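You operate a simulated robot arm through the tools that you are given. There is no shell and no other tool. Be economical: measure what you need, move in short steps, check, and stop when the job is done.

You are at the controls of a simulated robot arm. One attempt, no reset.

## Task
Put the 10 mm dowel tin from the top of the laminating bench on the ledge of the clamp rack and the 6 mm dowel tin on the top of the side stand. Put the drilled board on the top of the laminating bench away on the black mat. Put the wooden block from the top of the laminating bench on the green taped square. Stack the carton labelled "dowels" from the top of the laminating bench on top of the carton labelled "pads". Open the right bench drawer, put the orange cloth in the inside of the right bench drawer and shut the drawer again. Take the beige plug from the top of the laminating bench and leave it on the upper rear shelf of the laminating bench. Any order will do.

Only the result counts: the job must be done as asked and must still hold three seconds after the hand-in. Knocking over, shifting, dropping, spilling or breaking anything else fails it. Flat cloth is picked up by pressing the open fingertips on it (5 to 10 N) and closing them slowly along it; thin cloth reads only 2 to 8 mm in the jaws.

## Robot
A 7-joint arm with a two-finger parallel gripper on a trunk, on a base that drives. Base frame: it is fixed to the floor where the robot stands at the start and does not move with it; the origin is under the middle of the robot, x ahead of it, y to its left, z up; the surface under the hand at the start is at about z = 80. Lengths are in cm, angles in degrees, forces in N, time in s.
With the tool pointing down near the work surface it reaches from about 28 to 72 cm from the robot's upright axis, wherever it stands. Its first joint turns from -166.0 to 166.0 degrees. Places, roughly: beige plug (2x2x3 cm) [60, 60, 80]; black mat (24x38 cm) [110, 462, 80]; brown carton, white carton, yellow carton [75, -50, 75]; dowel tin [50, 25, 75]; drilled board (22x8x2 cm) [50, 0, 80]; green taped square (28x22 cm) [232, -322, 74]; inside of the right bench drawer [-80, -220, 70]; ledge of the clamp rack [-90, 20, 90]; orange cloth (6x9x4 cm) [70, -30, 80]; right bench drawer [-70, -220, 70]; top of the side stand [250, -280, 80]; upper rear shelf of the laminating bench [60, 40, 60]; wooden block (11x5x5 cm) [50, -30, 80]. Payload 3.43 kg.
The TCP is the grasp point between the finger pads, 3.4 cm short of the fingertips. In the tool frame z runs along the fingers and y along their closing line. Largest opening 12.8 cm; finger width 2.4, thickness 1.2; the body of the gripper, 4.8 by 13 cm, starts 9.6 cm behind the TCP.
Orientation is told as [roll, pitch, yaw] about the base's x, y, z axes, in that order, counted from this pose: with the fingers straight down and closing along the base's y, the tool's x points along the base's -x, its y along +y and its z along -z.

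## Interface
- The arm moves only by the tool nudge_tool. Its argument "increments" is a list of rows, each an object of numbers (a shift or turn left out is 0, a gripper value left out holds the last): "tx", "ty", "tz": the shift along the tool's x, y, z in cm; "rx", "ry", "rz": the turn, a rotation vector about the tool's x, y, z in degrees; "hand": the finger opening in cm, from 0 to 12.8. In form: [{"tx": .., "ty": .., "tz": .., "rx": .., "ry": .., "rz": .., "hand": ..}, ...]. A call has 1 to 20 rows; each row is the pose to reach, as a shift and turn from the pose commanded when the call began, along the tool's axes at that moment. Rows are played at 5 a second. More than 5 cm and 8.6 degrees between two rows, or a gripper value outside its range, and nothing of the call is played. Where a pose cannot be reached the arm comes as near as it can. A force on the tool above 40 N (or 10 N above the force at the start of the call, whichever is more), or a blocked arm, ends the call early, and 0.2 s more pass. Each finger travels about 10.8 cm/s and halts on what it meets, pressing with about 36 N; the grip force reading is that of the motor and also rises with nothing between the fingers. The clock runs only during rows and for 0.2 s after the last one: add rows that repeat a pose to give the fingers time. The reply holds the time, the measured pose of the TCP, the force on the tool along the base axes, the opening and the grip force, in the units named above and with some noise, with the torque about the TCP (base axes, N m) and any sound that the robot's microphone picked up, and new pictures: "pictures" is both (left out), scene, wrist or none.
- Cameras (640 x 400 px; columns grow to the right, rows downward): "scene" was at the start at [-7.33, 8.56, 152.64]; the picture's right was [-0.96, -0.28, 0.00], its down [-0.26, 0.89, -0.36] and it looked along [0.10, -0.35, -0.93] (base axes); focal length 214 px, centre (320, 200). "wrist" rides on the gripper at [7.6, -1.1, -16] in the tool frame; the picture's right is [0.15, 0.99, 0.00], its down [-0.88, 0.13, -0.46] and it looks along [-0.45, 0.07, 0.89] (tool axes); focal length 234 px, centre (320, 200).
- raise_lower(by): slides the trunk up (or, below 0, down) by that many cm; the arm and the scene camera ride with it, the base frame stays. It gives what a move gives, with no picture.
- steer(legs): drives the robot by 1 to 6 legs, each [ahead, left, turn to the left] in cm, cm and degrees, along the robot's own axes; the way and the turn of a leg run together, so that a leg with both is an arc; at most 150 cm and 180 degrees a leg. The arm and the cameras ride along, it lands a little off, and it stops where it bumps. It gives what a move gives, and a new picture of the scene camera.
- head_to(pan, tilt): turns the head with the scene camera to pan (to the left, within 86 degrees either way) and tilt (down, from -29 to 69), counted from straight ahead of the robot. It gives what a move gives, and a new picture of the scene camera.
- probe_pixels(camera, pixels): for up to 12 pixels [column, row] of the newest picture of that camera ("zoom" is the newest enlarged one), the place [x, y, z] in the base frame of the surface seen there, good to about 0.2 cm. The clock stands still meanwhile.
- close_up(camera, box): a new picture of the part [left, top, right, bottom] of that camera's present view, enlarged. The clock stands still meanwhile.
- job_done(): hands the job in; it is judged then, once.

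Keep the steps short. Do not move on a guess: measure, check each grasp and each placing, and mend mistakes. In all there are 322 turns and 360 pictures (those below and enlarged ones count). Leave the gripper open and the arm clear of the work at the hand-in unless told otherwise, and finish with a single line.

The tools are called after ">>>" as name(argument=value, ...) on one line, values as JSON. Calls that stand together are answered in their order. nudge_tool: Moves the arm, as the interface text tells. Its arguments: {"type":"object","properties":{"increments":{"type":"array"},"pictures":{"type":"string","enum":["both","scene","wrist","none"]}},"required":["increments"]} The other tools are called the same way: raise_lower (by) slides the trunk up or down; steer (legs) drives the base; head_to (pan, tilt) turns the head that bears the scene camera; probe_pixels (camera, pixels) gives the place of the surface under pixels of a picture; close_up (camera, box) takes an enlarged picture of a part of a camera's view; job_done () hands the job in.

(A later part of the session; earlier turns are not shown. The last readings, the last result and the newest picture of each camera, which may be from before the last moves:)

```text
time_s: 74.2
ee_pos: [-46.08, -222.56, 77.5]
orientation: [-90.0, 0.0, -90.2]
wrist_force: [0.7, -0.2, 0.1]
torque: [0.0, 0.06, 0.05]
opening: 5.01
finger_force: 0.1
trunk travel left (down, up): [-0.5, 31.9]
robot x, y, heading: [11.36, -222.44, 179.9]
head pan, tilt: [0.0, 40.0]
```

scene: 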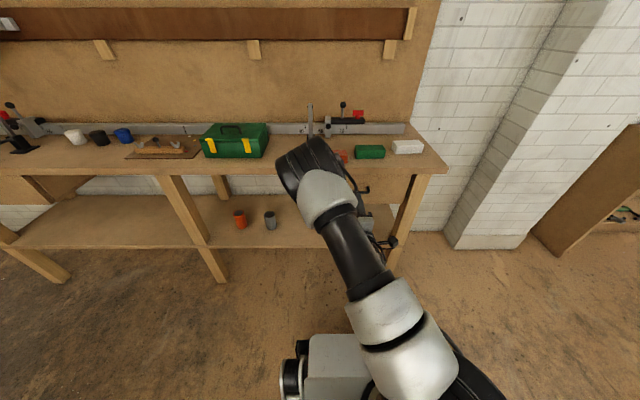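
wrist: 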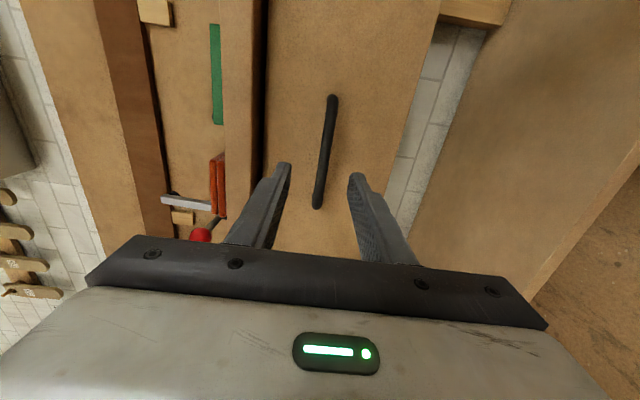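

Handle lies between the fingers. Advance 7.6 cm and close.

>>> nudge_tool(increments=[{"tz": 3}, {"tz": 6}, {"tz": 7.6}, {"tz": 7.6}, {"tz": 7.6, "hand": 3}, {"tz": 7.6, "hand": 1}, {"tz": 7.6, "hand": 0.5}, {"tz": 7.6, "hand": 0.5}], pictures="wrist")

```text
time_s: 76.0
ee_pos: [-53.65, -222.5, 77.19]
orientation: [-89.6, 0.0, -90.2]
wrist_force: [0.8, 1.1, -17.9]
torque: [-0.02, -0.22, -0.06]
opening: 1.54
finger_force: 10.1
trunk travel left (down, up): [-0.5, 31.9]
robot x, y, heading: [11.39, -221.88, 180.0]
head pan, tilt: [0.0, 40.0]
```

wrist: 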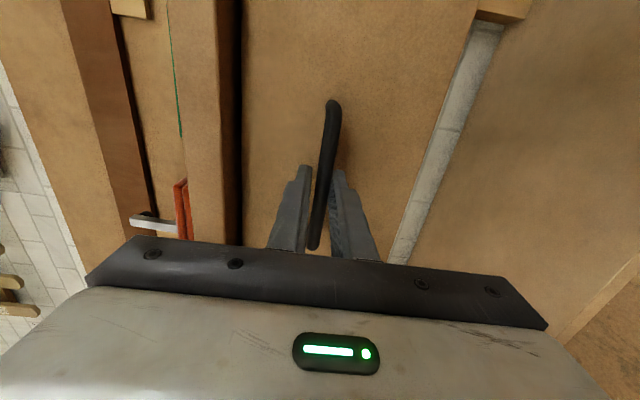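

The bar presses on the lower finger; shift down 0.3 cm to centre it.

>>> nudge_tool(increments=[{"ty": 0.15, "hand": 0.5}, {"ty": 0.3, "hand": 0.3}, {"ty": 0.3, "hand": 0.3}], pictures="none")

```text
time_s: 76.8
ee_pos: [-53.71, -222.44, 77.15]
orientation: [-89.8, 0.0, -90.3]
wrist_force: [4.7, 2.6, -16.1]
torque: [0.02, -0.23, 0.03]
opening: 1.19
finger_force: 7.7
trunk travel left (down, up): [-0.5, 31.9]
robot x, y, heading: [11.71, -222.39, 179.9]
head pan, tilt: [0.0, 40.0]
```

>>> nudge_tool(increments=[{"ty": 0.2}, {"ty": 0.4}, {"ty": 0.4, "hand": 0.1}, {"ty": 0.4}], pictures="wrist")

```text
time_s: 77.8
ee_pos: [-53.73, -222.41, 76.88]
orientation: [-90.3, 0.0, -90.3]
wrist_force: [2.6, 3.0, 7.0]
torque: [0.04, 0.09, -0.38]
opening: 1.15
finger_force: 45.1
trunk travel left (down, up): [-0.5, 31.9]
robot x, y, heading: [11.21, -222.33, 179.7]
head pan, tilt: [0.0, 40.0]
```

wrist: 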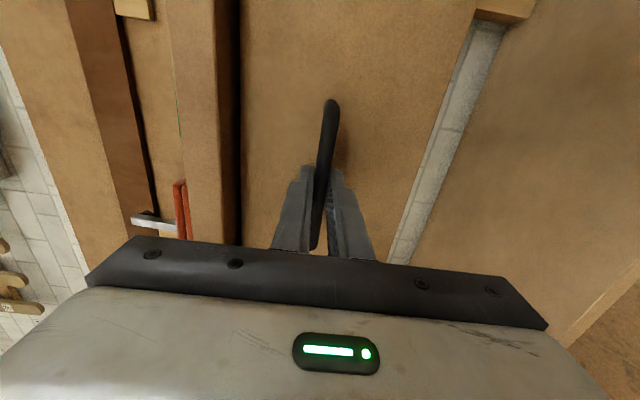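

Now firmly gripped (1.15 cm, 45 N). Pull 4 cm with the arm as a test.

>>> nudge_tool(increments=[{"tz": -1}, {"tz": -2}, {"tz": -3}, {"tz": -4}, {"tz": -4}], pictures="wrist")

```text
time_s: 79.0
ee_pos: [-49.72, -222.29, 77.01]
orientation: [-90.3, 0.0, -90.4]
wrist_force: [-0.5, 7.8, 23.7]
torque: [0.06, 0.25, 0.19]
opening: 1.19
finger_force: 44.6
trunk travel left (down, up): [-0.5, 31.9]
robot x, y, heading: [11.41, -222.27, 179.8]
head pan, tilt: [0.0, 40.0]
```

wrist: 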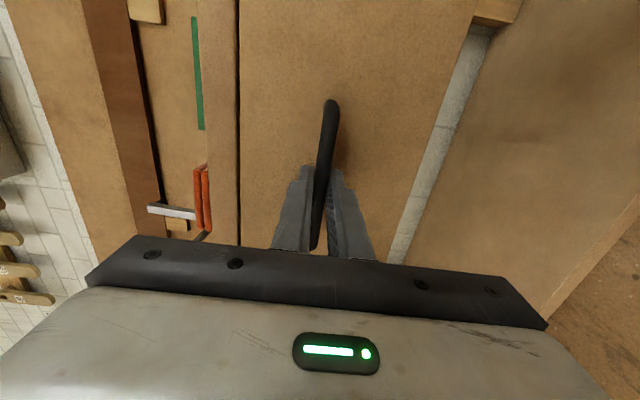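

Drawer follows. Relieve the vertical load slightly and pull further by driving back 15 cm.

>>> nudge_tool(increments=[{"ty": -0.1}, {"ty": -0.2}], pictures="none")

>>> steer(legs=[[-8, 0, 0]])

```text
time_s: 79.6
ee_pos: [-49.52, -222.44, 76.97]
orientation: [-90.1, -0.1, -90.2]
wrist_force: [-0.1, 8.1, 18.8]
torque: [0.02, 0.22, 0.01]
opening: 1.18
finger_force: 44.5
trunk travel left (down, up): [-0.5, 31.9]
robot x, y, heading: [11.65, -222.34, 179.8]
head pan, tilt: [0.0, 40.0]
```

```text
time_s: 80.7
ee_pos: [-41.76, -222.37, 76.97]
orientation: [-90.1, 0.0, -90.3]
wrist_force: [0.2, 11.6, 16.2]
torque: [0.07, 0.2, 0.04]
opening: 1.18
finger_force: 44.8
trunk travel left (down, up): [-0.5, 31.9]
robot x, y, heading: [19.63, -222.46, 180.0]
head pan, tilt: [0.0, 40.0]
```

scene: 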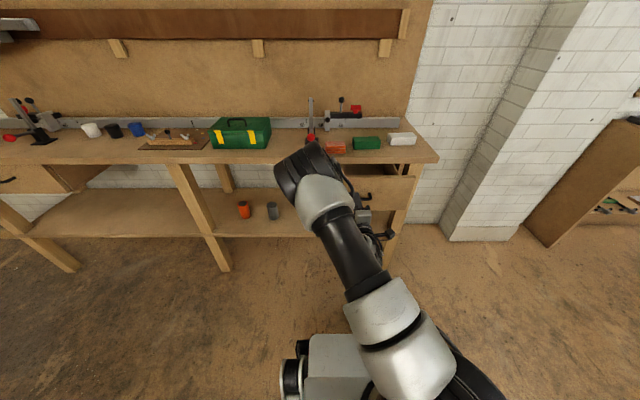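

Open about 12 cm. Pull 9 more.

>>> steer(legs=[[-9, 0, 0]])

```text
time_s: 81.8
ee_pos: [-32.81, -222.43, 77.08]
orientation: [-90.2, 0.0, -90.4]
wrist_force: [-0.5, 2.9, 6.6]
torque: [-0.01, 0.1, 0.17]
opening: 1.13
finger_force: 45.1
trunk travel left (down, up): [-0.5, 31.9]
robot x, y, heading: [28.34, -222.47, 179.5]
head pan, tilt: [0.0, 40.0]
```

scene: 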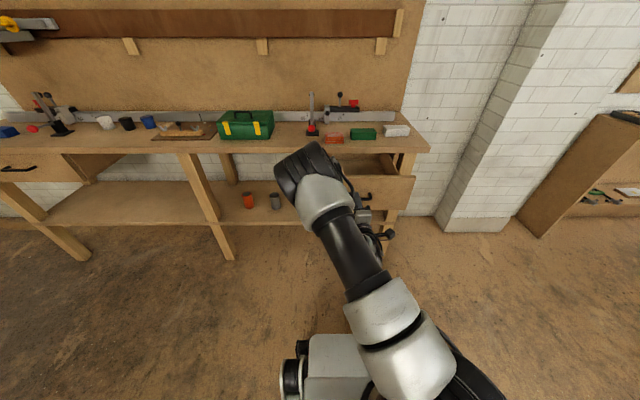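

Open ~21 cm now. Release the handle and back away.

>>> nudge_tool(increments=[{"hand": 2}, {"hand": 3.5}, {"hand": 4.5}, {"hand": 4.5}], pictures="none")

>>> steer(legs=[[-12, 0, 0]])

>>> raise_lower(by=27)

>>> nudge_tool(increments=[{"ty": -2, "rx": -8}, {"ty": -4, "rx": -16}, {"ty": -6, "rx": -24}, {"ty": -6, "rx": -32}, {"ty": -6, "rx": -40}, {"ty": -6, "rx": -48}, {"ty": -6, "rx": -56}, {"ty": -6, "rx": -64}, {"ty": -6, "rx": -72}, {"ty": -6, "rx": -80}, {"ty": -6, "rx": -88}, {"ty": -6, "rx": -90, "hand": 9}, {"ty": -6, "rx": -90}])

```text
time_s: 82.8
ee_pos: [-32.84, -222.52, 76.89]
orientation: [-90.1, 0.0, -90.4]
wrist_force: [1.2, -0.5, 0.2]
torque: [-0.04, -0.02, 0.01]
opening: 4.5
finger_force: 0.0
trunk travel left (down, up): [-0.5, 31.9]
robot x, y, heading: [28.51, -222.58, 180.0]
head pan, tilt: [0.0, 40.0]
```

```text
time_s: 84.0
ee_pos: [-20.85, -222.46, 76.98]
orientation: [-90.2, 0.1, -90.4]
wrist_force: [0.2, 0.3, -0.2]
torque: [-0.01, 0.01, -0.01]
opening: 4.55
finger_force: 0.1
trunk travel left (down, up): [-0.5, 31.9]
robot x, y, heading: [40.49, -222.37, 179.7]
head pan, tilt: [0.0, 40.0]
```

scene: 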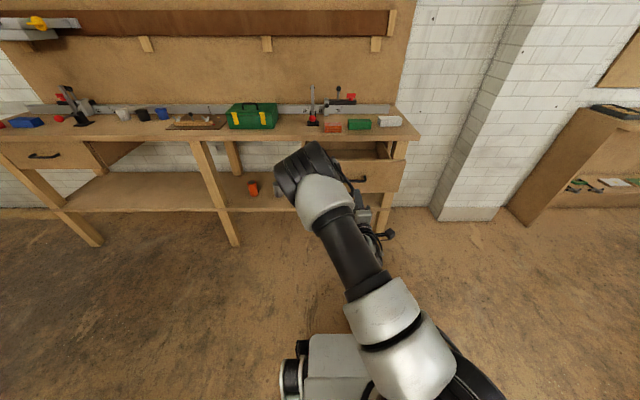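

```text
time_s: 86.7
ee_pos: [-20.73, -222.59, 103.97]
orientation: [-90.1, 0.0, -90.5]
wrist_force: [0.4, 0.2, 0.9]
torque: [0.01, 0.01, -0.01]
opening: 4.49
finger_force: 0.0
trunk travel left (down, up): [-27.5, 4.9]
robot x, y, heading: [40.72, -222.62, 180.0]
head pan, tilt: [0.0, 40.0]
```

```text
time_s: 89.5
ee_pos: [-20.74, -222.55, 109.93]
orientation: [0.1, 0.0, -90.4]
wrist_force: [0.3, 0.3, -0.3]
torque: [-0.01, -0.01, 0.0]
opening: 9.0
finger_force: 0.1
trunk travel left (down, up): [-27.5, 4.9]
robot x, y, heading: [40.18, -222.42, 179.6]
head pan, tilt: [0.0, 40.0]
```

scene: 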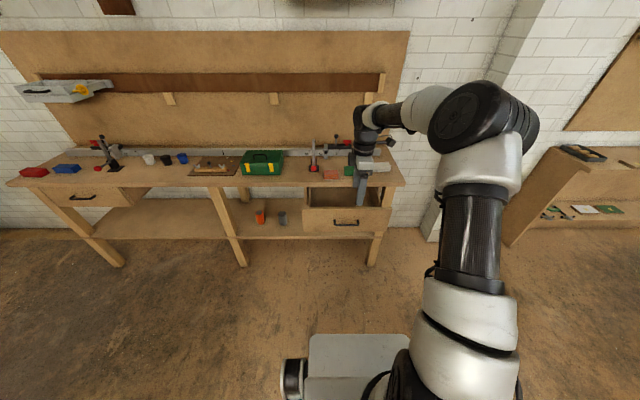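
wrist: 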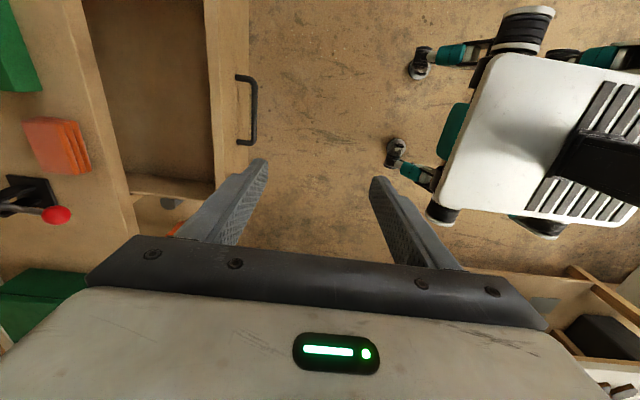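

Drawer is open. Probe its interior, then drive forward to pick the cloth.

>>> probe_pixels(camera="wrist", pixels=[[150, 100], [180, 150], [130, 60], [140, 185], [213, 100], [120, 130], [205, 20], [245, 100], [55, 145]])

>>> steer(legs=[[33, 0, 0]])

```text
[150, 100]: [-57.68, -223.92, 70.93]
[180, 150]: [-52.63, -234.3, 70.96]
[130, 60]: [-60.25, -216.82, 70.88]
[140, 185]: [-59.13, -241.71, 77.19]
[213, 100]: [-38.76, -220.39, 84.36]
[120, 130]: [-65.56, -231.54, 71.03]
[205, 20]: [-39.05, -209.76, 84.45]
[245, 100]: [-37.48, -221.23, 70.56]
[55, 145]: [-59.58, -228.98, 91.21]
```

```text
time_s: 91.7
ee_pos: [-54.02, -222.05, 109.83]
orientation: [-0.1, 0.1, -90.6]
wrist_force: [0.5, 0.3, 0.7]
torque: [-0.01, 0.01, -0.04]
opening: 9.0
finger_force: 0.1
trunk travel left (down, up): [-27.5, 4.9]
robot x, y, heading: [7.03, -222.02, 179.7]
head pan, tilt: [0.0, 40.0]
```

scene: 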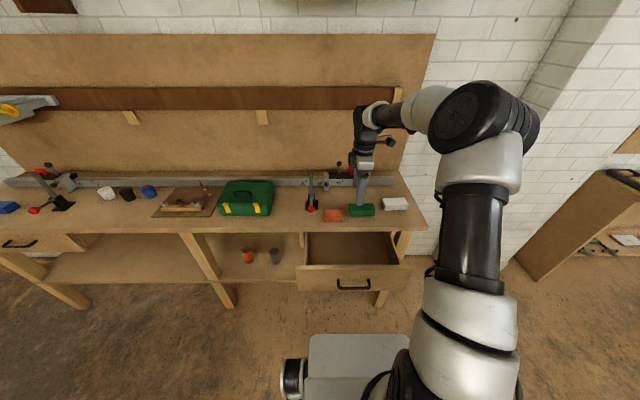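

Floor of drawer z 71, front wall inner x≈-40. Move over cloth at (-61,-229.7).

>>> nudge_tool(increments=[{"tx": -4, "ty": -3.5}, {"tx": -7.75, "ty": -6.9}, {"tx": -7.75, "ty": -6.9, "tz": 4}, {"tx": -7.75, "ty": -6.9, "tz": 8}, {"tx": -7.75, "ty": -6.9, "tz": 8}], pictures="wrist")

```text
refused: row 1 steps farther than a row can; nothing moved
```

>>> nudge_tool(increments=[{"tx": -3, "ty": -3}, {"tx": -6, "ty": -6}, {"tx": -7.75, "ty": -6.9}, {"tx": -7.75, "ty": -6.9, "tz": 4}, {"tx": -7.75, "ty": -6.9, "tz": 8}, {"tx": -7.75, "ty": -6.9, "tz": 8}], pictures="wrist")

```text
time_s: 93.1
ee_pos: [-61.01, -229.67, 101.98]
orientation: [-0.1, -0.1, -90.6]
wrist_force: [-0.2, -0.3, -0.3]
torque: [-0.03, -0.02, 0.0]
opening: 9.02
finger_force: 0.1
trunk travel left (down, up): [-27.5, 4.9]
robot x, y, heading: [7.1, -222.33, 179.5]
head pan, tilt: [0.0, 40.0]
```

wrist: 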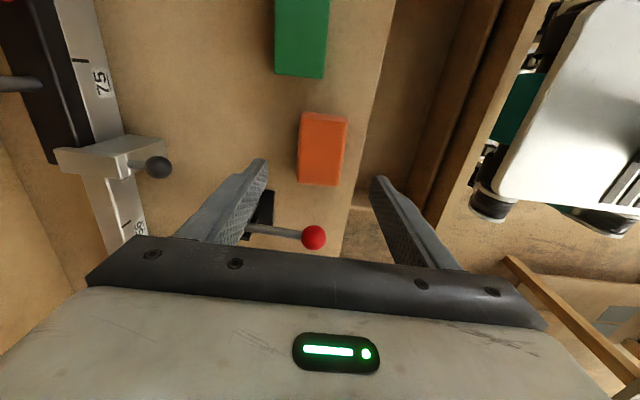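

>>> nudge_tool(increments=[{"tz": 4, "hand": 8}, {"tz": 8}, {"tz": 10}, {"tz": 10}, {"tz": 10, "hand": 6}, {"tz": 10, "hand": 5}, {"tz": 10, "hand": 4}, {"tz": 10, "hand": 4}, {"tz": 6}, {"tz": 2}, {"tz": -2}, {"tz": -2}], pictures="wrist")

```text
time_s: 95.7
ee_pos: [-60.84, -229.77, 104.11]
orientation: [0.0, 0.0, -90.7]
wrist_force: [0.4, 0.7, -0.1]
torque: [-0.02, 0.01, 0.02]
opening: 5.71
finger_force: 35.7
trunk travel left (down, up): [-27.5, 4.9]
robot x, y, heading: [7.74, -222.15, 179.6]
head pan, tilt: [0.0, 40.0]
```

wrist: 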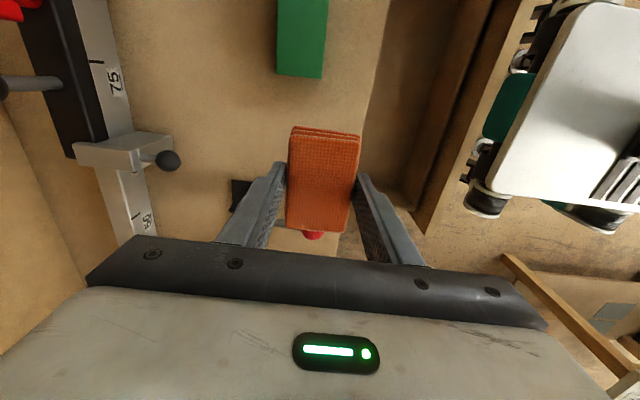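

Cloth held again. Carry it over the open drawer at (-47.7,-224), turning so the fingers close along y.

>>> nudge_tool(increments=[{"tx": 1, "ty": 4}, {"tx": 2, "ty": 8, "rz": 8}, {"tx": 4, "ty": 11, "rz": 16}, {"tx": 5.9, "ty": 13.1, "rz": 24}, {"tx": 5.9, "ty": 13.1, "rz": 32}, {"tx": 5.9, "ty": 13.1, "rz": 40}, {"tx": 5.9, "ty": 13.1, "rz": 48}, {"tx": 5.9, "ty": 13.1, "rz": 56}, {"tx": 5.9, "ty": 13.1, "rz": 64}, {"tx": 5.9, "ty": 13.1, "rz": 72}, {"tx": 5.9, "ty": 13.1, "rz": 80}, {"tx": 5.9, "ty": 13.1, "rz": 88}, {"tx": 5.9, "ty": 13.1, "rz": 90}, {"tx": 5.9, "ty": 13.1, "rz": 90}])

```text
time_s: 98.7
ee_pos: [-47.84, -224.01, 103.92]
orientation: [0.1, -0.1, 179.3]
wrist_force: [-0.4, -0.4, -1.0]
torque: [0.01, -0.01, 0.01]
opening: 5.7
finger_force: 36.1
trunk travel left (down, up): [-27.5, 4.9]
robot x, y, heading: [6.98, -222.19, 179.6]
head pan, tilt: [0.0, 40.0]
```

scene: 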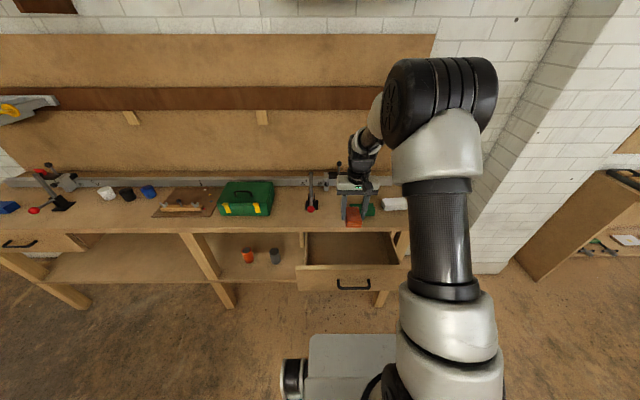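
wrist: 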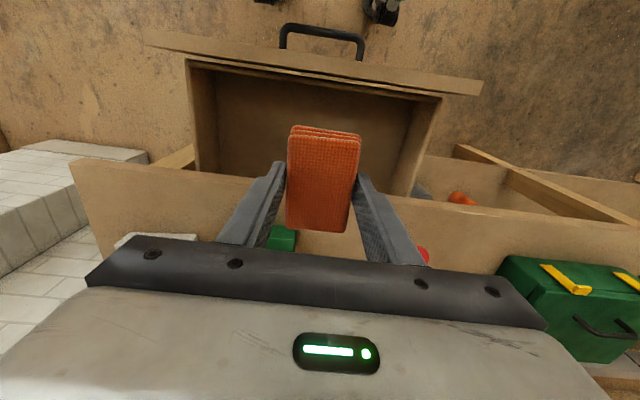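

Descend into the drawer, x shifted to -46.3, down to z 76 first.

>>> nudge_tool(increments=[{"tx": 1.5, "tz": 4}, {"tx": 1.5, "tz": 8}, {"tx": 1.5, "tz": 12}, {"tx": 1.5, "tz": 16}, {"tx": 1.5, "tz": 20}, {"tx": 1.5, "tz": 24}, {"tx": 1.5, "tz": 27}, {"tx": 1.5, "tz": 28}, {"tx": 1.5, "tz": 28.6}, {"tx": 1.5, "tz": 28.6}])

```text
time_s: 100.9
ee_pos: [-46.29, -223.95, 75.39]
orientation: [0.0, -0.1, 179.4]
wrist_force: [0.3, 0.7, 0.3]
torque: [0.0, -0.04, -0.02]
opening: 5.67
finger_force: 35.7
trunk travel left (down, up): [-27.5, 4.9]
robot x, y, heading: [7.33, -222.16, 179.7]
head pan, tilt: [0.0, 40.0]
```

scene: 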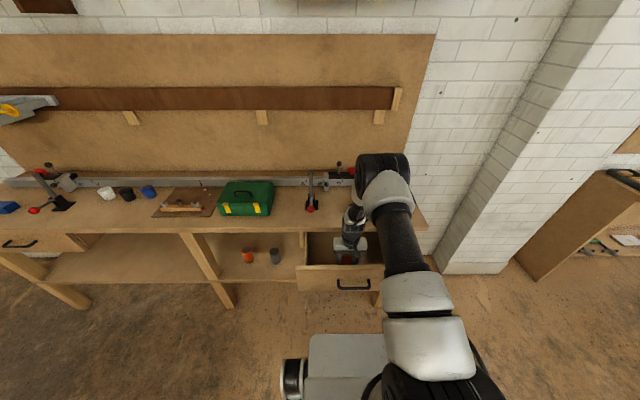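
wrist: 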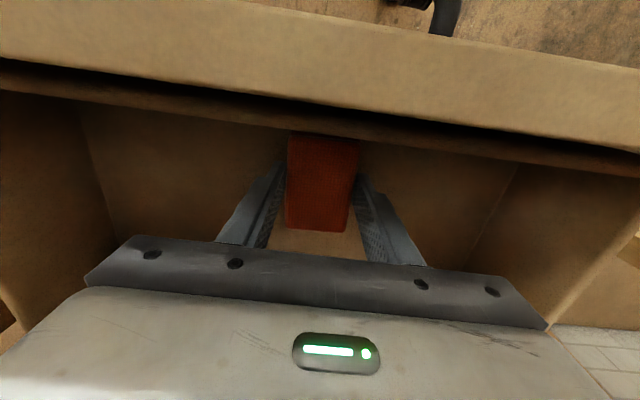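

Half a centimetre more, release, and rise.

>>> nudge_tool(increments=[{"tz": 0.3}, {"tz": 0.5}, {"tz": 0.5}, {"tz": 0.5, "hand": 6.5}, {"tz": 0.5, "hand": 8}, {"tz": 0.5, "hand": 8}, {"tz": -3}, {"tz": -7}, {"tz": -11}, {"tz": -15}, {"tz": -19}, {"tz": -23}, {"tz": -27}, {"tz": -31}, {"tz": -34}, {"tz": -34}])

```text
time_s: 104.3
ee_pos: [-46.37, -224.03, 109.26]
orientation: [0.0, 0.0, 179.4]
wrist_force: [0.7, 0.5, 0.2]
torque: [0.01, -0.03, 0.01]
opening: 8.01
finger_force: 0.0
trunk travel left (down, up): [-27.5, 4.9]
robot x, y, heading: [7.05, -221.95, 179.5]
head pan, tilt: [0.0, 40.0]
```

scene: 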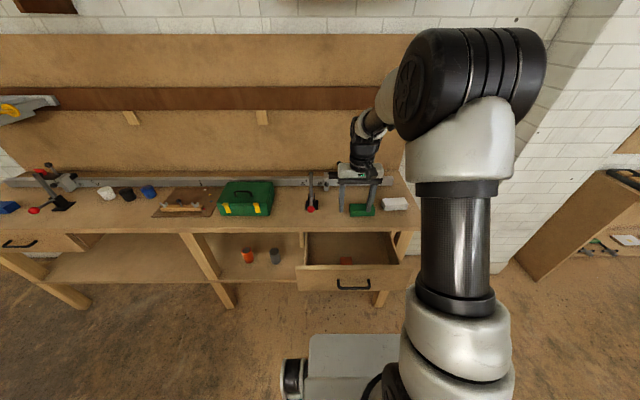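
wrist: 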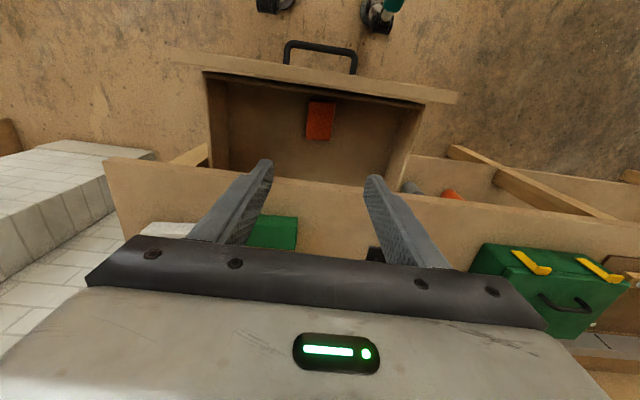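

Cloth is in the drawer. Now back away and prepare the horizontal tool for pushing the drawer shut.

>>> steer(legs=[[-33, 0, 0]])

>>> nudge_tool(increments=[{"rz": -8}, {"rz": -16}, {"rz": -24}, {"rz": -32}, {"rz": -40}, {"rz": -48}, {"rz": -56}, {"rz": -64}, {"rz": -72}, {"rz": -80}, {"rz": -88}, {"rz": -90, "hand": 0}, {"rz": -90}], pictures="none")

>>> nudge_tool(increments=[{"rx": 8}, {"rx": 16}, {"rx": 24}, {"rx": 32}, {"rx": 40}, {"rx": 48}, {"rx": 56}, {"rx": 64}, {"rx": 72}, {"rx": 80}, {"rx": 88}, {"rx": 90}, {"rx": 90}], pictures="none")

>>> raise_lower(by=-27.3)

```text
time_s: 106.5
ee_pos: [-13.67, -224.37, 109.27]
orientation: [-0.1, -0.1, 179.5]
wrist_force: [0.0, 0.1, -0.1]
torque: [0.0, 0.04, 0.0]
opening: 7.99
finger_force: 0.2
trunk travel left (down, up): [-27.5, 4.9]
robot x, y, heading: [40.0, -221.93, 179.5]
head pan, tilt: [0.0, 40.0]
```

scene: 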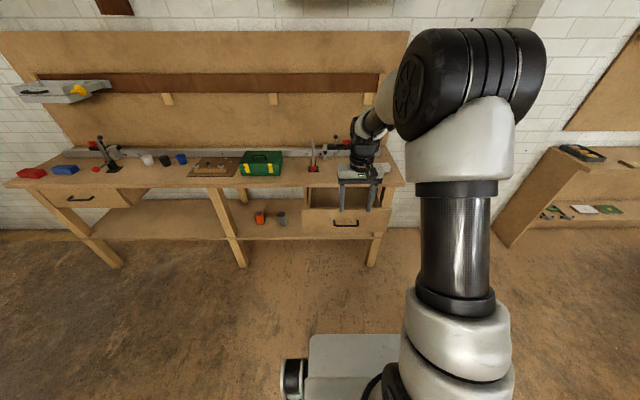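

```text
time_s: 109.3
ee_pos: [-13.71, -224.32, 109.21]
orientation: [-0.1, 0.0, -90.5]
wrist_force: [0.5, -0.2, -0.1]
torque: [-0.01, 0.01, 0.01]
opening: 0.0
finger_force: 33.0
trunk travel left (down, up): [-27.5, 4.9]
robot x, y, heading: [39.97, -222.23, 179.5]
head pan, tilt: [0.0, 40.0]
```

```text
time_s: 112.1
ee_pos: [-13.73, -224.23, 109.29]
orientation: [-90.1, 0.0, -90.6]
wrist_force: [0.5, 0.1, 0.1]
torque: [-0.01, 0.02, 0.0]
opening: 0.0
finger_force: 32.9
trunk travel left (down, up): [-27.5, 4.9]
robot x, y, heading: [39.67, -222.44, 179.6]
head pan, tilt: [0.0, 40.0]
```

```text
time_s: 114.9
ee_pos: [-13.73, -224.26, 82.06]
orientation: [-90.2, 0.0, -90.5]
wrist_force: [0.7, 0.9, 0.1]
torque: [0.01, -0.02, -0.02]
opening: 0.0
finger_force: 33.0
trunk travel left (down, up): [-0.2, 32.2]
robot x, y, heading: [39.83, -222.25, 179.8]
head pan, tilt: [0.0, 40.0]
```

Tip height: go to z 81 (above the handle bar), then drive forward pushing the drawer front.

>>> nudge_tool(increments=[{"ty": 0.9}, {"ty": 0.9}], pictures="wrist")

>>> steer(legs=[[36, 0, 0]])

```text
time_s: 115.5
ee_pos: [-13.58, -224.26, 81.06]
orientation: [-90.1, 0.0, -90.5]
wrist_force: [1.2, -0.6, 1.0]
torque: [0.0, -0.01, -0.04]
opening: 0.02
finger_force: 32.8
trunk travel left (down, up): [-0.2, 32.2]
robot x, y, heading: [39.76, -222.57, 179.6]
head pan, tilt: [0.0, 40.0]
```

wrist: 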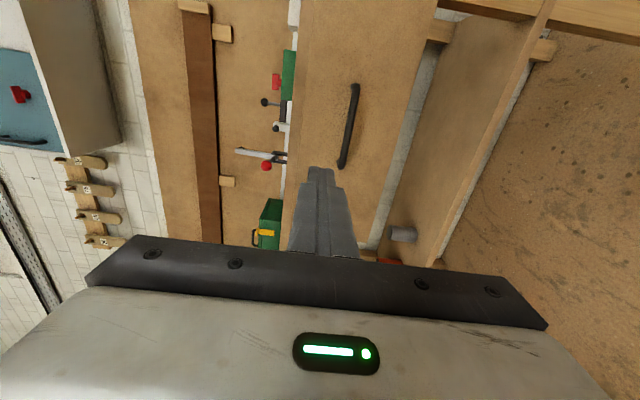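

```text
time_s: 117.8
ee_pos: [-49.55, -224.05, 81.11]
orientation: [-90.1, 0.0, -90.6]
wrist_force: [0.1, 1.0, 0.7]
torque: [0.0, 0.01, 0.0]
opening: 0.01
finger_force: 33.0
trunk travel left (down, up): [-0.2, 32.2]
robot x, y, heading: [3.67, -222.19, 179.5]
head pan, tilt: [0.0, 40.0]
```

scene: 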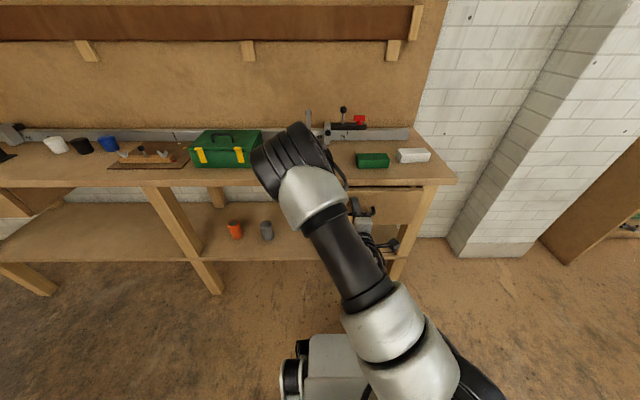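

Pushed to within 5 cm. Finish with the arm until it meets the stop.

>>> nudge_tool(increments=[{"tz": 1}, {"tz": 2}, {"tz": 3}, {"tz": 4}, {"tz": 4.6}, {"tz": 5}, {"tz": 5.2}, {"tz": 5.2}], pictures="wrist")

```text
time_s: 119.6
ee_pos: [-54.77, -223.85, 81.19]
orientation: [-89.9, 0.1, -90.5]
wrist_force: [0.9, -0.2, -0.4]
torque: [-0.04, 0.02, -0.01]
opening: 0.02
finger_force: 32.3
trunk travel left (down, up): [-0.2, 32.2]
robot x, y, heading: [3.72, -221.87, 179.5]
head pan, tilt: [0.0, 40.0]
```

wrist: 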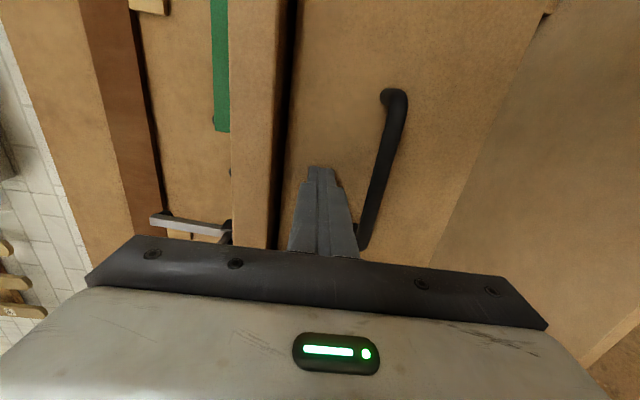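

>>> probe_pixels(camera="wrist", pixels=[[450, 130], [350, 120], [380, 160], [430, 60], [262, 100]])

>>> nudge_tool(increments=[{"tz": 0.4}, {"tz": 0.8}, {"tz": 0.8}], pictures="none")

```text
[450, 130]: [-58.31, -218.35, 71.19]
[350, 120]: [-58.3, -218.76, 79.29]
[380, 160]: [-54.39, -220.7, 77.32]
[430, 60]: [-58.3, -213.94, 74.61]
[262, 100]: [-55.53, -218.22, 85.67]
```

```text
time_s: 120.1
ee_pos: [-54.89, -223.92, 81.02]
orientation: [-89.8, 0.0, -90.6]
wrist_force: [17.0, -1.5, 8.5]
torque: [-0.02, 0.32, 0.21]
opening: 0.02
finger_force: 33.1
trunk travel left (down, up): [-0.2, 32.2]
robot x, y, heading: [3.75, -222.05, 179.7]
head pan, tilt: [0.0, 40.0]
stopped in row 2: the force on the tool passed its limit at 47 N (the readings are from after the stop); the commanded pose is now the measured one
```

Drawer is firmly shut (front at -58.3). Back off, raise the trunk, and return the tool to pointing down.

>>> steer(legs=[[-30, 0, 0]])

>>> raise_lower(by=27)

>>> nudge_tool(increments=[{"rx": -8}, {"rx": -16}, {"rx": -24}, {"rx": -32}, {"rx": -40}, {"rx": -48}, {"rx": -56}, {"rx": -64}, {"rx": -72}, {"rx": -80}, {"rx": -88}, {"rx": -90, "hand": 9}, {"rx": -90}], pictures="none")

```text
time_s: 122.1
ee_pos: [-24.94, -224.07, 80.94]
orientation: [-89.6, 0.1, -90.6]
wrist_force: [-1.0, -0.1, 0.5]
torque: [0.02, -0.01, -0.02]
opening: 0.0
finger_force: 33.8
trunk travel left (down, up): [-0.2, 32.2]
robot x, y, heading: [34.02, -222.14, 179.4]
head pan, tilt: [0.0, 40.0]
```

scene: 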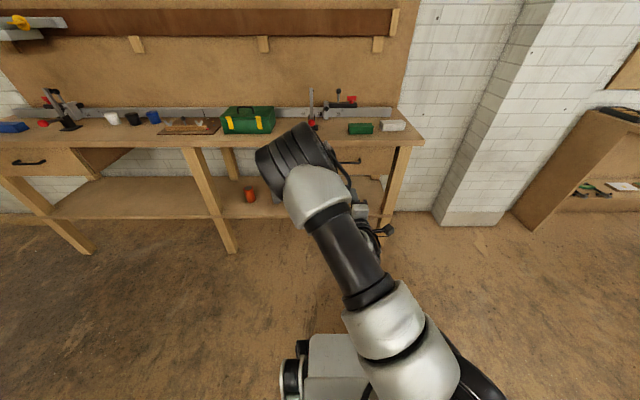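

```text
time_s: 124.9
ee_pos: [-25.01, -224.13, 107.86]
orientation: [-89.7, 0.0, -90.5]
wrist_force: [-0.3, 0.2, 0.5]
torque: [-0.01, 0.02, 0.01]
opening: 0.01
finger_force: 32.8
trunk travel left (down, up): [-27.2, 5.2]
robot x, y, heading: [33.8, -222.5, 180.0]
head pan, tilt: [0.0, 40.0]
```

```text
time_s: 127.7
ee_pos: [-24.98, -224.23, 107.87]
orientation: [0.3, 0.1, -90.7]
wrist_force: [-0.2, -0.5, -0.5]
torque: [0.0, 0.0, 0.01]
opening: 9.01
finger_force: 0.1
trunk travel left (down, up): [-27.2, 5.2]
robot x, y, heading: [33.82, -222.66, 179.8]
head pan, tilt: [0.0, 40.0]
```

Pull the arm in, turn round and drive back to the laminating bench.

>>> nudge_tool(increments=[{"ty": 5}, {"ty": 10}, {"ty": 15}, {"ty": 20}, {"ty": 20, "tz": -3}], pictures="none")

>>> steer(legs=[[0, 0, -179.5]])

>>> steer(legs=[[-17, 100, 0], [-17, 100, 0]])

>>> head_to(pan=0, tilt=50)

```text
time_s: 128.9
ee_pos: [-4.99, -224.4, 111.15]
orientation: [0.2, 0.0, -90.5]
wrist_force: [0.8, 0.0, -0.2]
torque: [0.01, -0.02, 0.01]
opening: 9.02
finger_force: 0.0
trunk travel left (down, up): [-27.2, 5.2]
robot x, y, heading: [33.77, -222.43, 179.5]
head pan, tilt: [0.0, 40.0]
```

```text
time_s: 136.8
ee_pos: [72.72, -219.67, 111.11]
orientation: [0.3, 0.1, 90.5]
wrist_force: [-0.2, -0.9, -0.3]
torque: [-0.02, 0.0, 0.04]
opening: 8.99
finger_force: 0.0
trunk travel left (down, up): [-27.2, 5.2]
robot x, y, heading: [33.9, -222.35, 1.2]
head pan, tilt: [0.0, 40.0]
```

scene: 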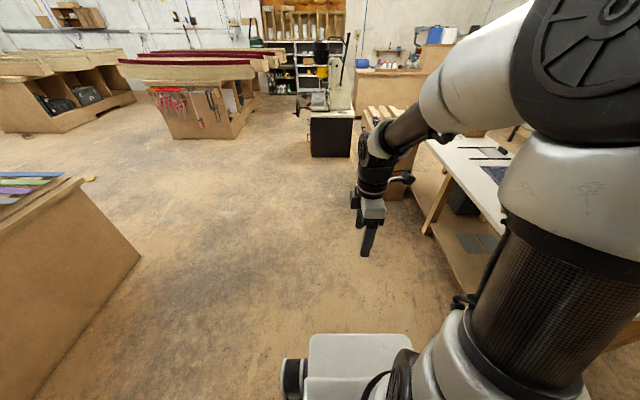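

```text
time_s: 151.1
ee_pos: [46.94, -80.49, 111.14]
orientation: [0.1, 0.0, 90.1]
wrist_force: [0.2, 0.6, 0.1]
torque: [0.02, 0.02, 0.0]
opening: 9.02
finger_force: 0.1
trunk travel left (down, up): [-27.2, 5.2]
robot x, y, heading: [7.97, -82.85, 0.0]
head pan, tilt: [0.0, 40.0]
stopped in leg 2: the robot was blocked; the commanded pose is now the measured one
```

scene: 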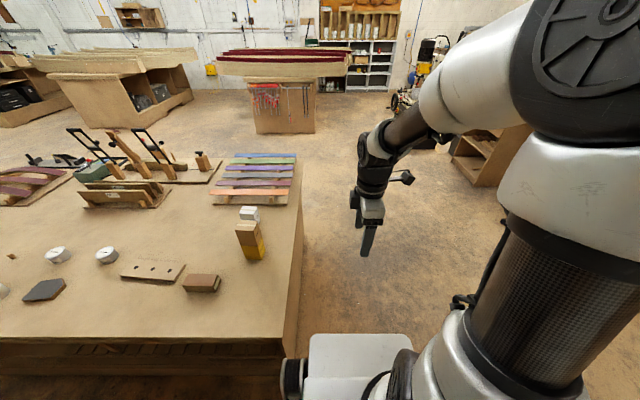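

```text
time_s: 151.8
ee_pos: [46.92, -80.52, 111.04]
orientation: [0.2, 0.0, 90.1]
wrist_force: [0.0, 0.4, -0.7]
torque: [0.0, 0.01, -0.02]
opening: 9.01
finger_force: 0.1
trunk travel left (down, up): [-27.2, 5.2]
robot x, y, heading: [8.14, -83.18, 0.2]
head pan, tilt: [0.0, 50.0]
```

scene: 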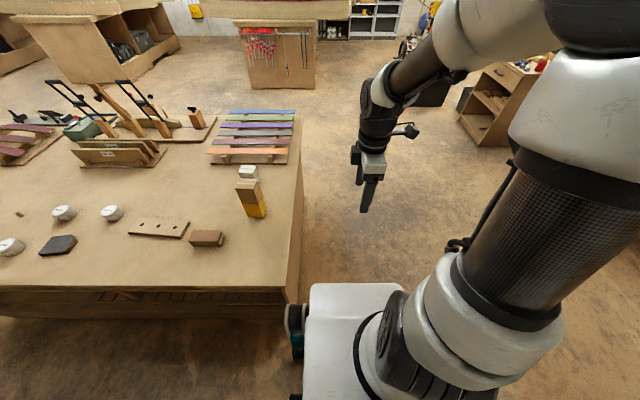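

Bumped the bench corner with the base because x was 8. Back off to x≈-3, then go left to y≈-25. Check the goods afterwards.

>>> steer(legs=[[0, -4, 0], [-11, 0, 0], [0, 62, 0]])

```text
time_s: 159.7
ee_pos: [35.67, -22.16, 111.14]
orientation: [0.2, 0.0, 90.2]
wrist_force: [-1.0, 0.1, 0.4]
torque: [-0.02, 0.02, -0.02]
opening: 8.98
finger_force: 0.1
trunk travel left (down, up): [-27.2, 5.2]
robot x, y, heading: [-3.08, -24.62, 0.3]
head pan, tilt: [0.0, 50.0]
```

scene: 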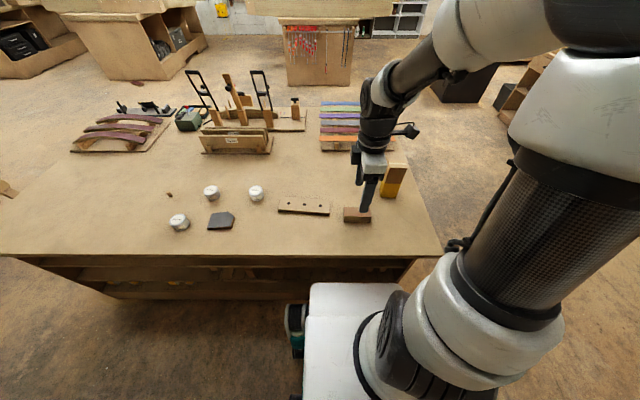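

Everything stands. Move over the block at (48.1,-25.8).

>>> nudge_tool(increments=[{"tx": 1.2, "ty": -4}, {"tx": 2.4, "ty": -8}, {"tx": 3.6, "ty": -12.4}, {"tx": 3.6, "ty": -12.4, "tz": 4}, {"tx": 3.6, "ty": -12.4, "tz": 8}, {"tx": 3.6, "ty": -12.4, "tz": 12}, {"tx": 3.6, "ty": -12.4, "tz": 12}], pictures="wrist")

```text
time_s: 161.3
ee_pos: [47.96, -25.7, 99.0]
orientation: [0.1, 0.0, 90.1]
wrist_force: [-0.5, -0.5, 0.4]
torque: [-0.01, 0.0, -0.04]
opening: 8.98
finger_force: 0.1
trunk travel left (down, up): [-27.2, 5.2]
robot x, y, heading: [-3.07, -25.01, 0.2]
head pan, tilt: [0.0, 50.0]
```

wrist: 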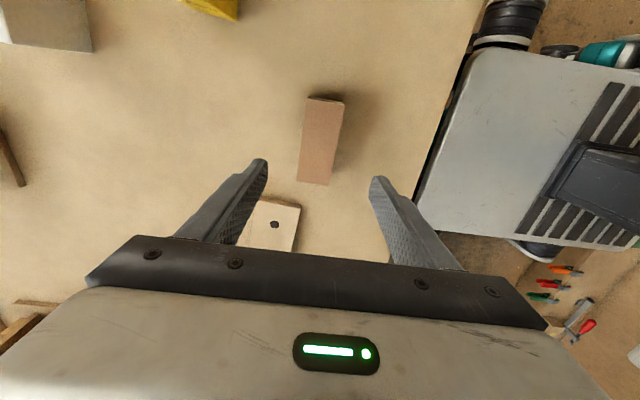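

>>> probe_pixels(camera="wrist", pixels=[[310, 101], [342, 106], [330, 180], [300, 178], [320, 140]])

```text
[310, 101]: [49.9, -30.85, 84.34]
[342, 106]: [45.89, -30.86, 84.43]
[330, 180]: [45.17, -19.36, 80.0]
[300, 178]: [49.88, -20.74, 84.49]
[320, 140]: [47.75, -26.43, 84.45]
```

>>> nudge_tool(increments=[{"tz": 4}, {"tz": 8}, {"tz": 12}, {"tz": 14.8}, {"tz": 14.8}, {"tz": 14.8, "hand": 6}, {"tz": 14.8, "hand": 4.5}, {"tz": 14.8, "hand": 3.5}, {"tz": 14.8, "hand": 3.5}, {"tz": 11}, {"tz": 7}, {"tz": 3}, {"tz": -1}, {"tz": -5}, {"tz": -9}, {"tz": -13}, {"tz": -13}], pictures="wrist")

```text
time_s: 164.9
ee_pos: [48.29, -25.74, 112.17]
orientation: [0.3, 0.0, 90.2]
wrist_force: [0.4, 1.1, -1.2]
torque: [-0.04, -0.03, -0.03]
opening: 4.71
finger_force: 35.6
trunk travel left (down, up): [-27.2, 5.2]
robot x, y, heading: [-2.83, -24.6, 0.2]
head pan, tilt: [0.0, 50.0]
```

wrist: 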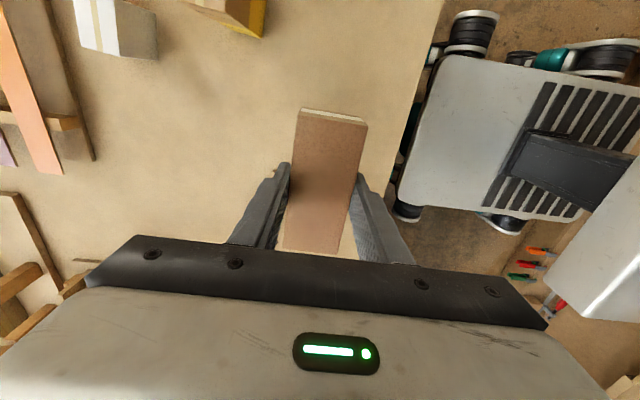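

Block held. Pull arm in and drive toward the stand/table area, then look.

>>> nudge_tool(increments=[{"ty": 4}, {"ty": 8}, {"ty": 11}, {"ty": 11}], pictures="none")

>>> steer(legs=[[0, -80, 0], [0, 0, -90], [70, 120, 0]])

>>> head_to(pan=20, tilt=25)

```text
time_s: 165.9
ee_pos: [36.94, -25.8, 112.06]
orientation: [0.1, -0.1, 90.1]
wrist_force: [-0.3, -1.0, -2.3]
torque: [-0.03, 0.01, 0.0]
opening: 4.76
finger_force: 35.5
trunk travel left (down, up): [-27.2, 5.2]
robot x, y, heading: [-3.01, -25.08, 0.3]
head pan, tilt: [0.0, 50.0]
```

```text
time_s: 189.3
ee_pos: [115.93, -213.84, 112.15]
orientation: [0.2, 0.0, 0.1]
wrist_force: [-0.3, 0.1, -1.2]
torque: [0.04, -0.01, 0.01]
opening: 4.75
finger_force: 36.5
trunk travel left (down, up): [-27.2, 5.2]
robot x, y, heading: [117.11, -173.31, -89.7]
head pan, tilt: [0.0, 50.0]
```

scene: 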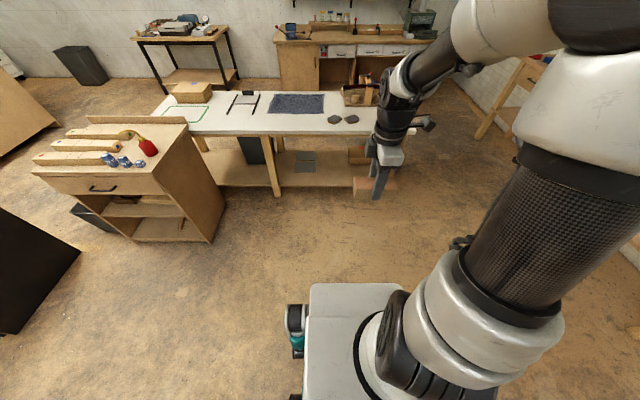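

```text
time_s: 190.2
ee_pos: [116.16, -213.72, 112.13]
orientation: [0.1, 0.0, 0.1]
wrist_force: [-0.9, -0.4, -1.3]
torque: [-0.02, -0.02, 0.03]
opening: 4.73
finger_force: 35.9
trunk travel left (down, up): [-27.2, 5.2]
robot x, y, heading: [117.47, -173.46, -89.9]
head pan, tilt: [20.0, 25.0]
```

scene: 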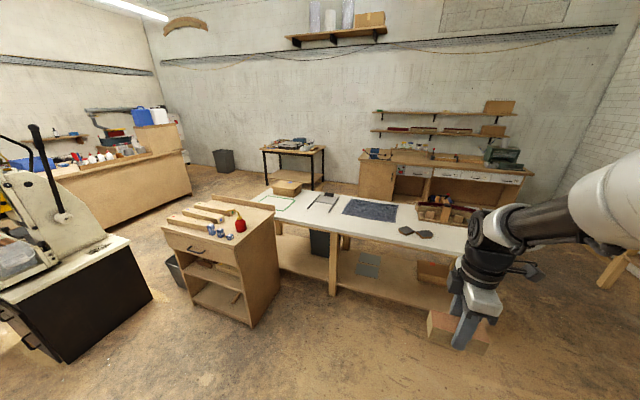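

>>> close_up(camera="scene", box=[150, 160, 390, 310])

```text
2.67 times, centred on (270, 235) of scene
```

zoom: 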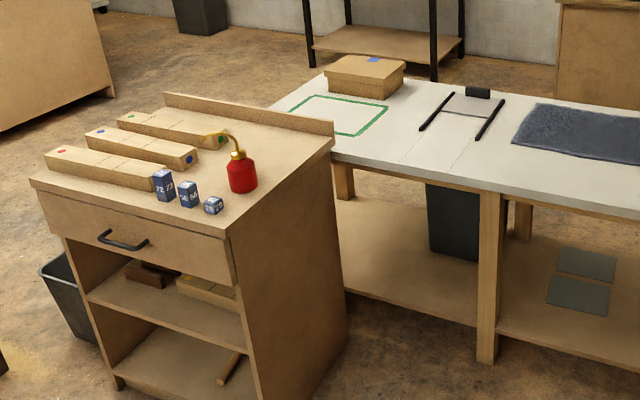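

>>> probe_pixels(camera="zoom", pixels=[[315, 97], [388, 105], [364, 133], [345, 160], [480, 185], [230, 235], [330, 150], [40, 190], [165, 95], [290, 150], [240, 165], [330, 75]])

>>> probe_pixels(camera="zoom", pixels=[[272, 108], [325, 128], [272, 125], [350, 115], [440, 100], [425, 130], [230, 140], [215, 130], [270, 190], [340, 300], [385, 95], [275, 170]])

```text
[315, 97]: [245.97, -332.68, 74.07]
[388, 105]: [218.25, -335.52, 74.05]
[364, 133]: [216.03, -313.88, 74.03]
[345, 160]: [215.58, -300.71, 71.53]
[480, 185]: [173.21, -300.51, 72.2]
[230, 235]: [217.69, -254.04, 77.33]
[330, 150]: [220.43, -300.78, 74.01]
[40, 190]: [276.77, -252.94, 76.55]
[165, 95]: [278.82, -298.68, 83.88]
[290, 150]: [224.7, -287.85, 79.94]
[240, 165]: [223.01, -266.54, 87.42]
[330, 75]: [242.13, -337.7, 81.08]
```

```text
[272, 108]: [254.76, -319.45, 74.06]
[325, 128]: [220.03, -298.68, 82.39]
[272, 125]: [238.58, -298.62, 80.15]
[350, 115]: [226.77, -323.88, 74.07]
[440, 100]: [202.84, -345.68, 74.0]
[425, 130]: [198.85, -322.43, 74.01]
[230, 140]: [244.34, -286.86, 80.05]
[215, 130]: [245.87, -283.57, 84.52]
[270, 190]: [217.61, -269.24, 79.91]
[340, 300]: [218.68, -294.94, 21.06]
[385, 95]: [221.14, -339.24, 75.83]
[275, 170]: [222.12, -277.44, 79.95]
```

Square spans x 217–246, y -335…-312 at z 74. The stand occupies x 218–279, y -253…-299. I'll stand at about (183,-262) facing -y and reach to (226,-320). Drive in two stages.

>>> steer(legs=[[30, 65.5, 0], [57, 0, 0]])

```text
time_s: 199.8
ee_pos: [182.66, -299.82, 112.1]
orientation: [0.2, -0.1, 0.4]
wrist_force: [-0.1, 0.0, -2.0]
torque: [-0.01, 0.03, 0.01]
opening: 4.76
finger_force: 36.5
trunk travel left (down, up): [-27.2, 5.2]
robot x, y, heading: [183.7, -259.17, -89.8]
head pan, tilt: [20.0, 25.0]
```

scene: 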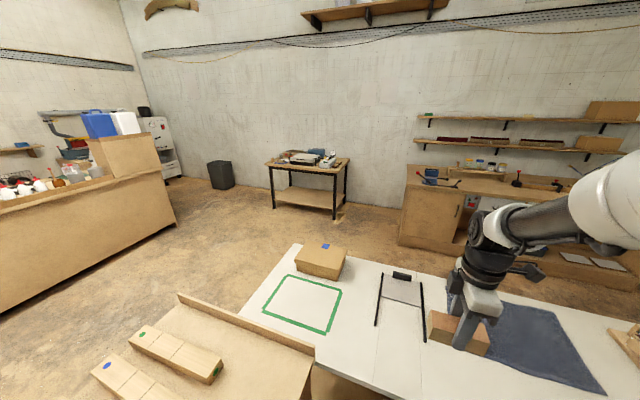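

Square clearly visible. Drive 4 cm closer, then swing the arm to (225.5,-319.5).

>>> steer(legs=[[4, 0, 0]])

>>> nudge_tool(increments=[{"tx": -4.5, "ty": -1.7}, {"tx": -9, "ty": -3.4}, {"tx": -13.5, "ty": -5}, {"tx": -18, "ty": -6.7}, {"tx": -22.5, "ty": -8.4}, {"tx": -27, "ty": -10}, {"tx": -31.5, "ty": -11.7}, {"tx": -36, "ty": -13.4}, {"tx": -40, "ty": -15}, {"tx": -42.7, "ty": -16}, {"tx": -42.7, "ty": -16}])

```text
time_s: 200.7
ee_pos: [182.72, -303.83, 112.04]
orientation: [0.3, 0.0, 0.4]
wrist_force: [0.0, -0.2, -1.0]
torque: [-0.02, 0.0, -0.03]
opening: 4.75
finger_force: 35.4
trunk travel left (down, up): [-27.2, 5.2]
robot x, y, heading: [183.6, -263.65, -89.5]
head pan, tilt: [20.0, 25.0]
```

scene: 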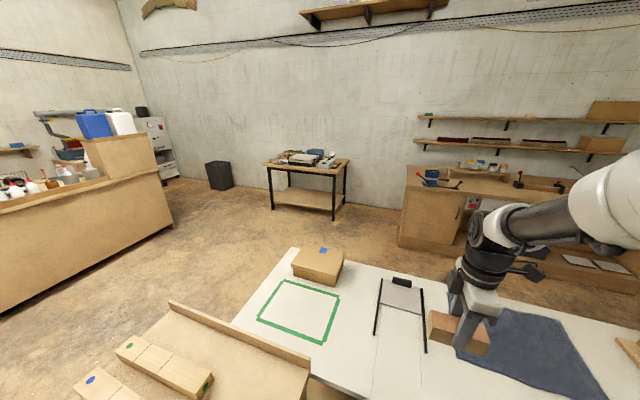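

```text
time_s: 203.1
ee_pos: [225.58, -319.51, 111.95]
orientation: [0.3, 0.1, 0.4]
wrist_force: [-0.4, 0.0, -1.7]
torque: [0.01, 0.02, -0.01]
opening: 4.73
finger_force: 36.3
trunk travel left (down, up): [-27.2, 5.2]
robot x, y, heading: [183.65, -263.49, -89.5]
head pan, tilt: [20.0, 25.0]
```

scene: 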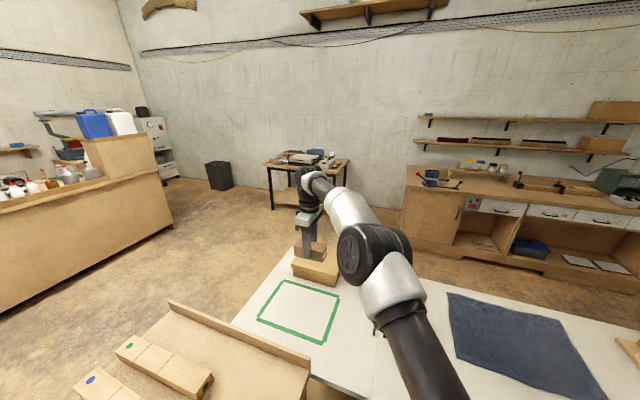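
wrist: 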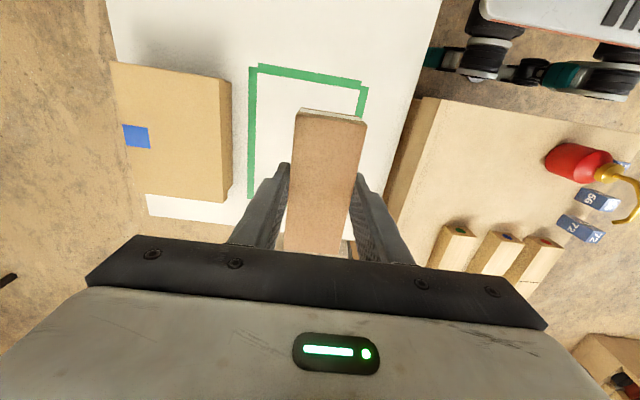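

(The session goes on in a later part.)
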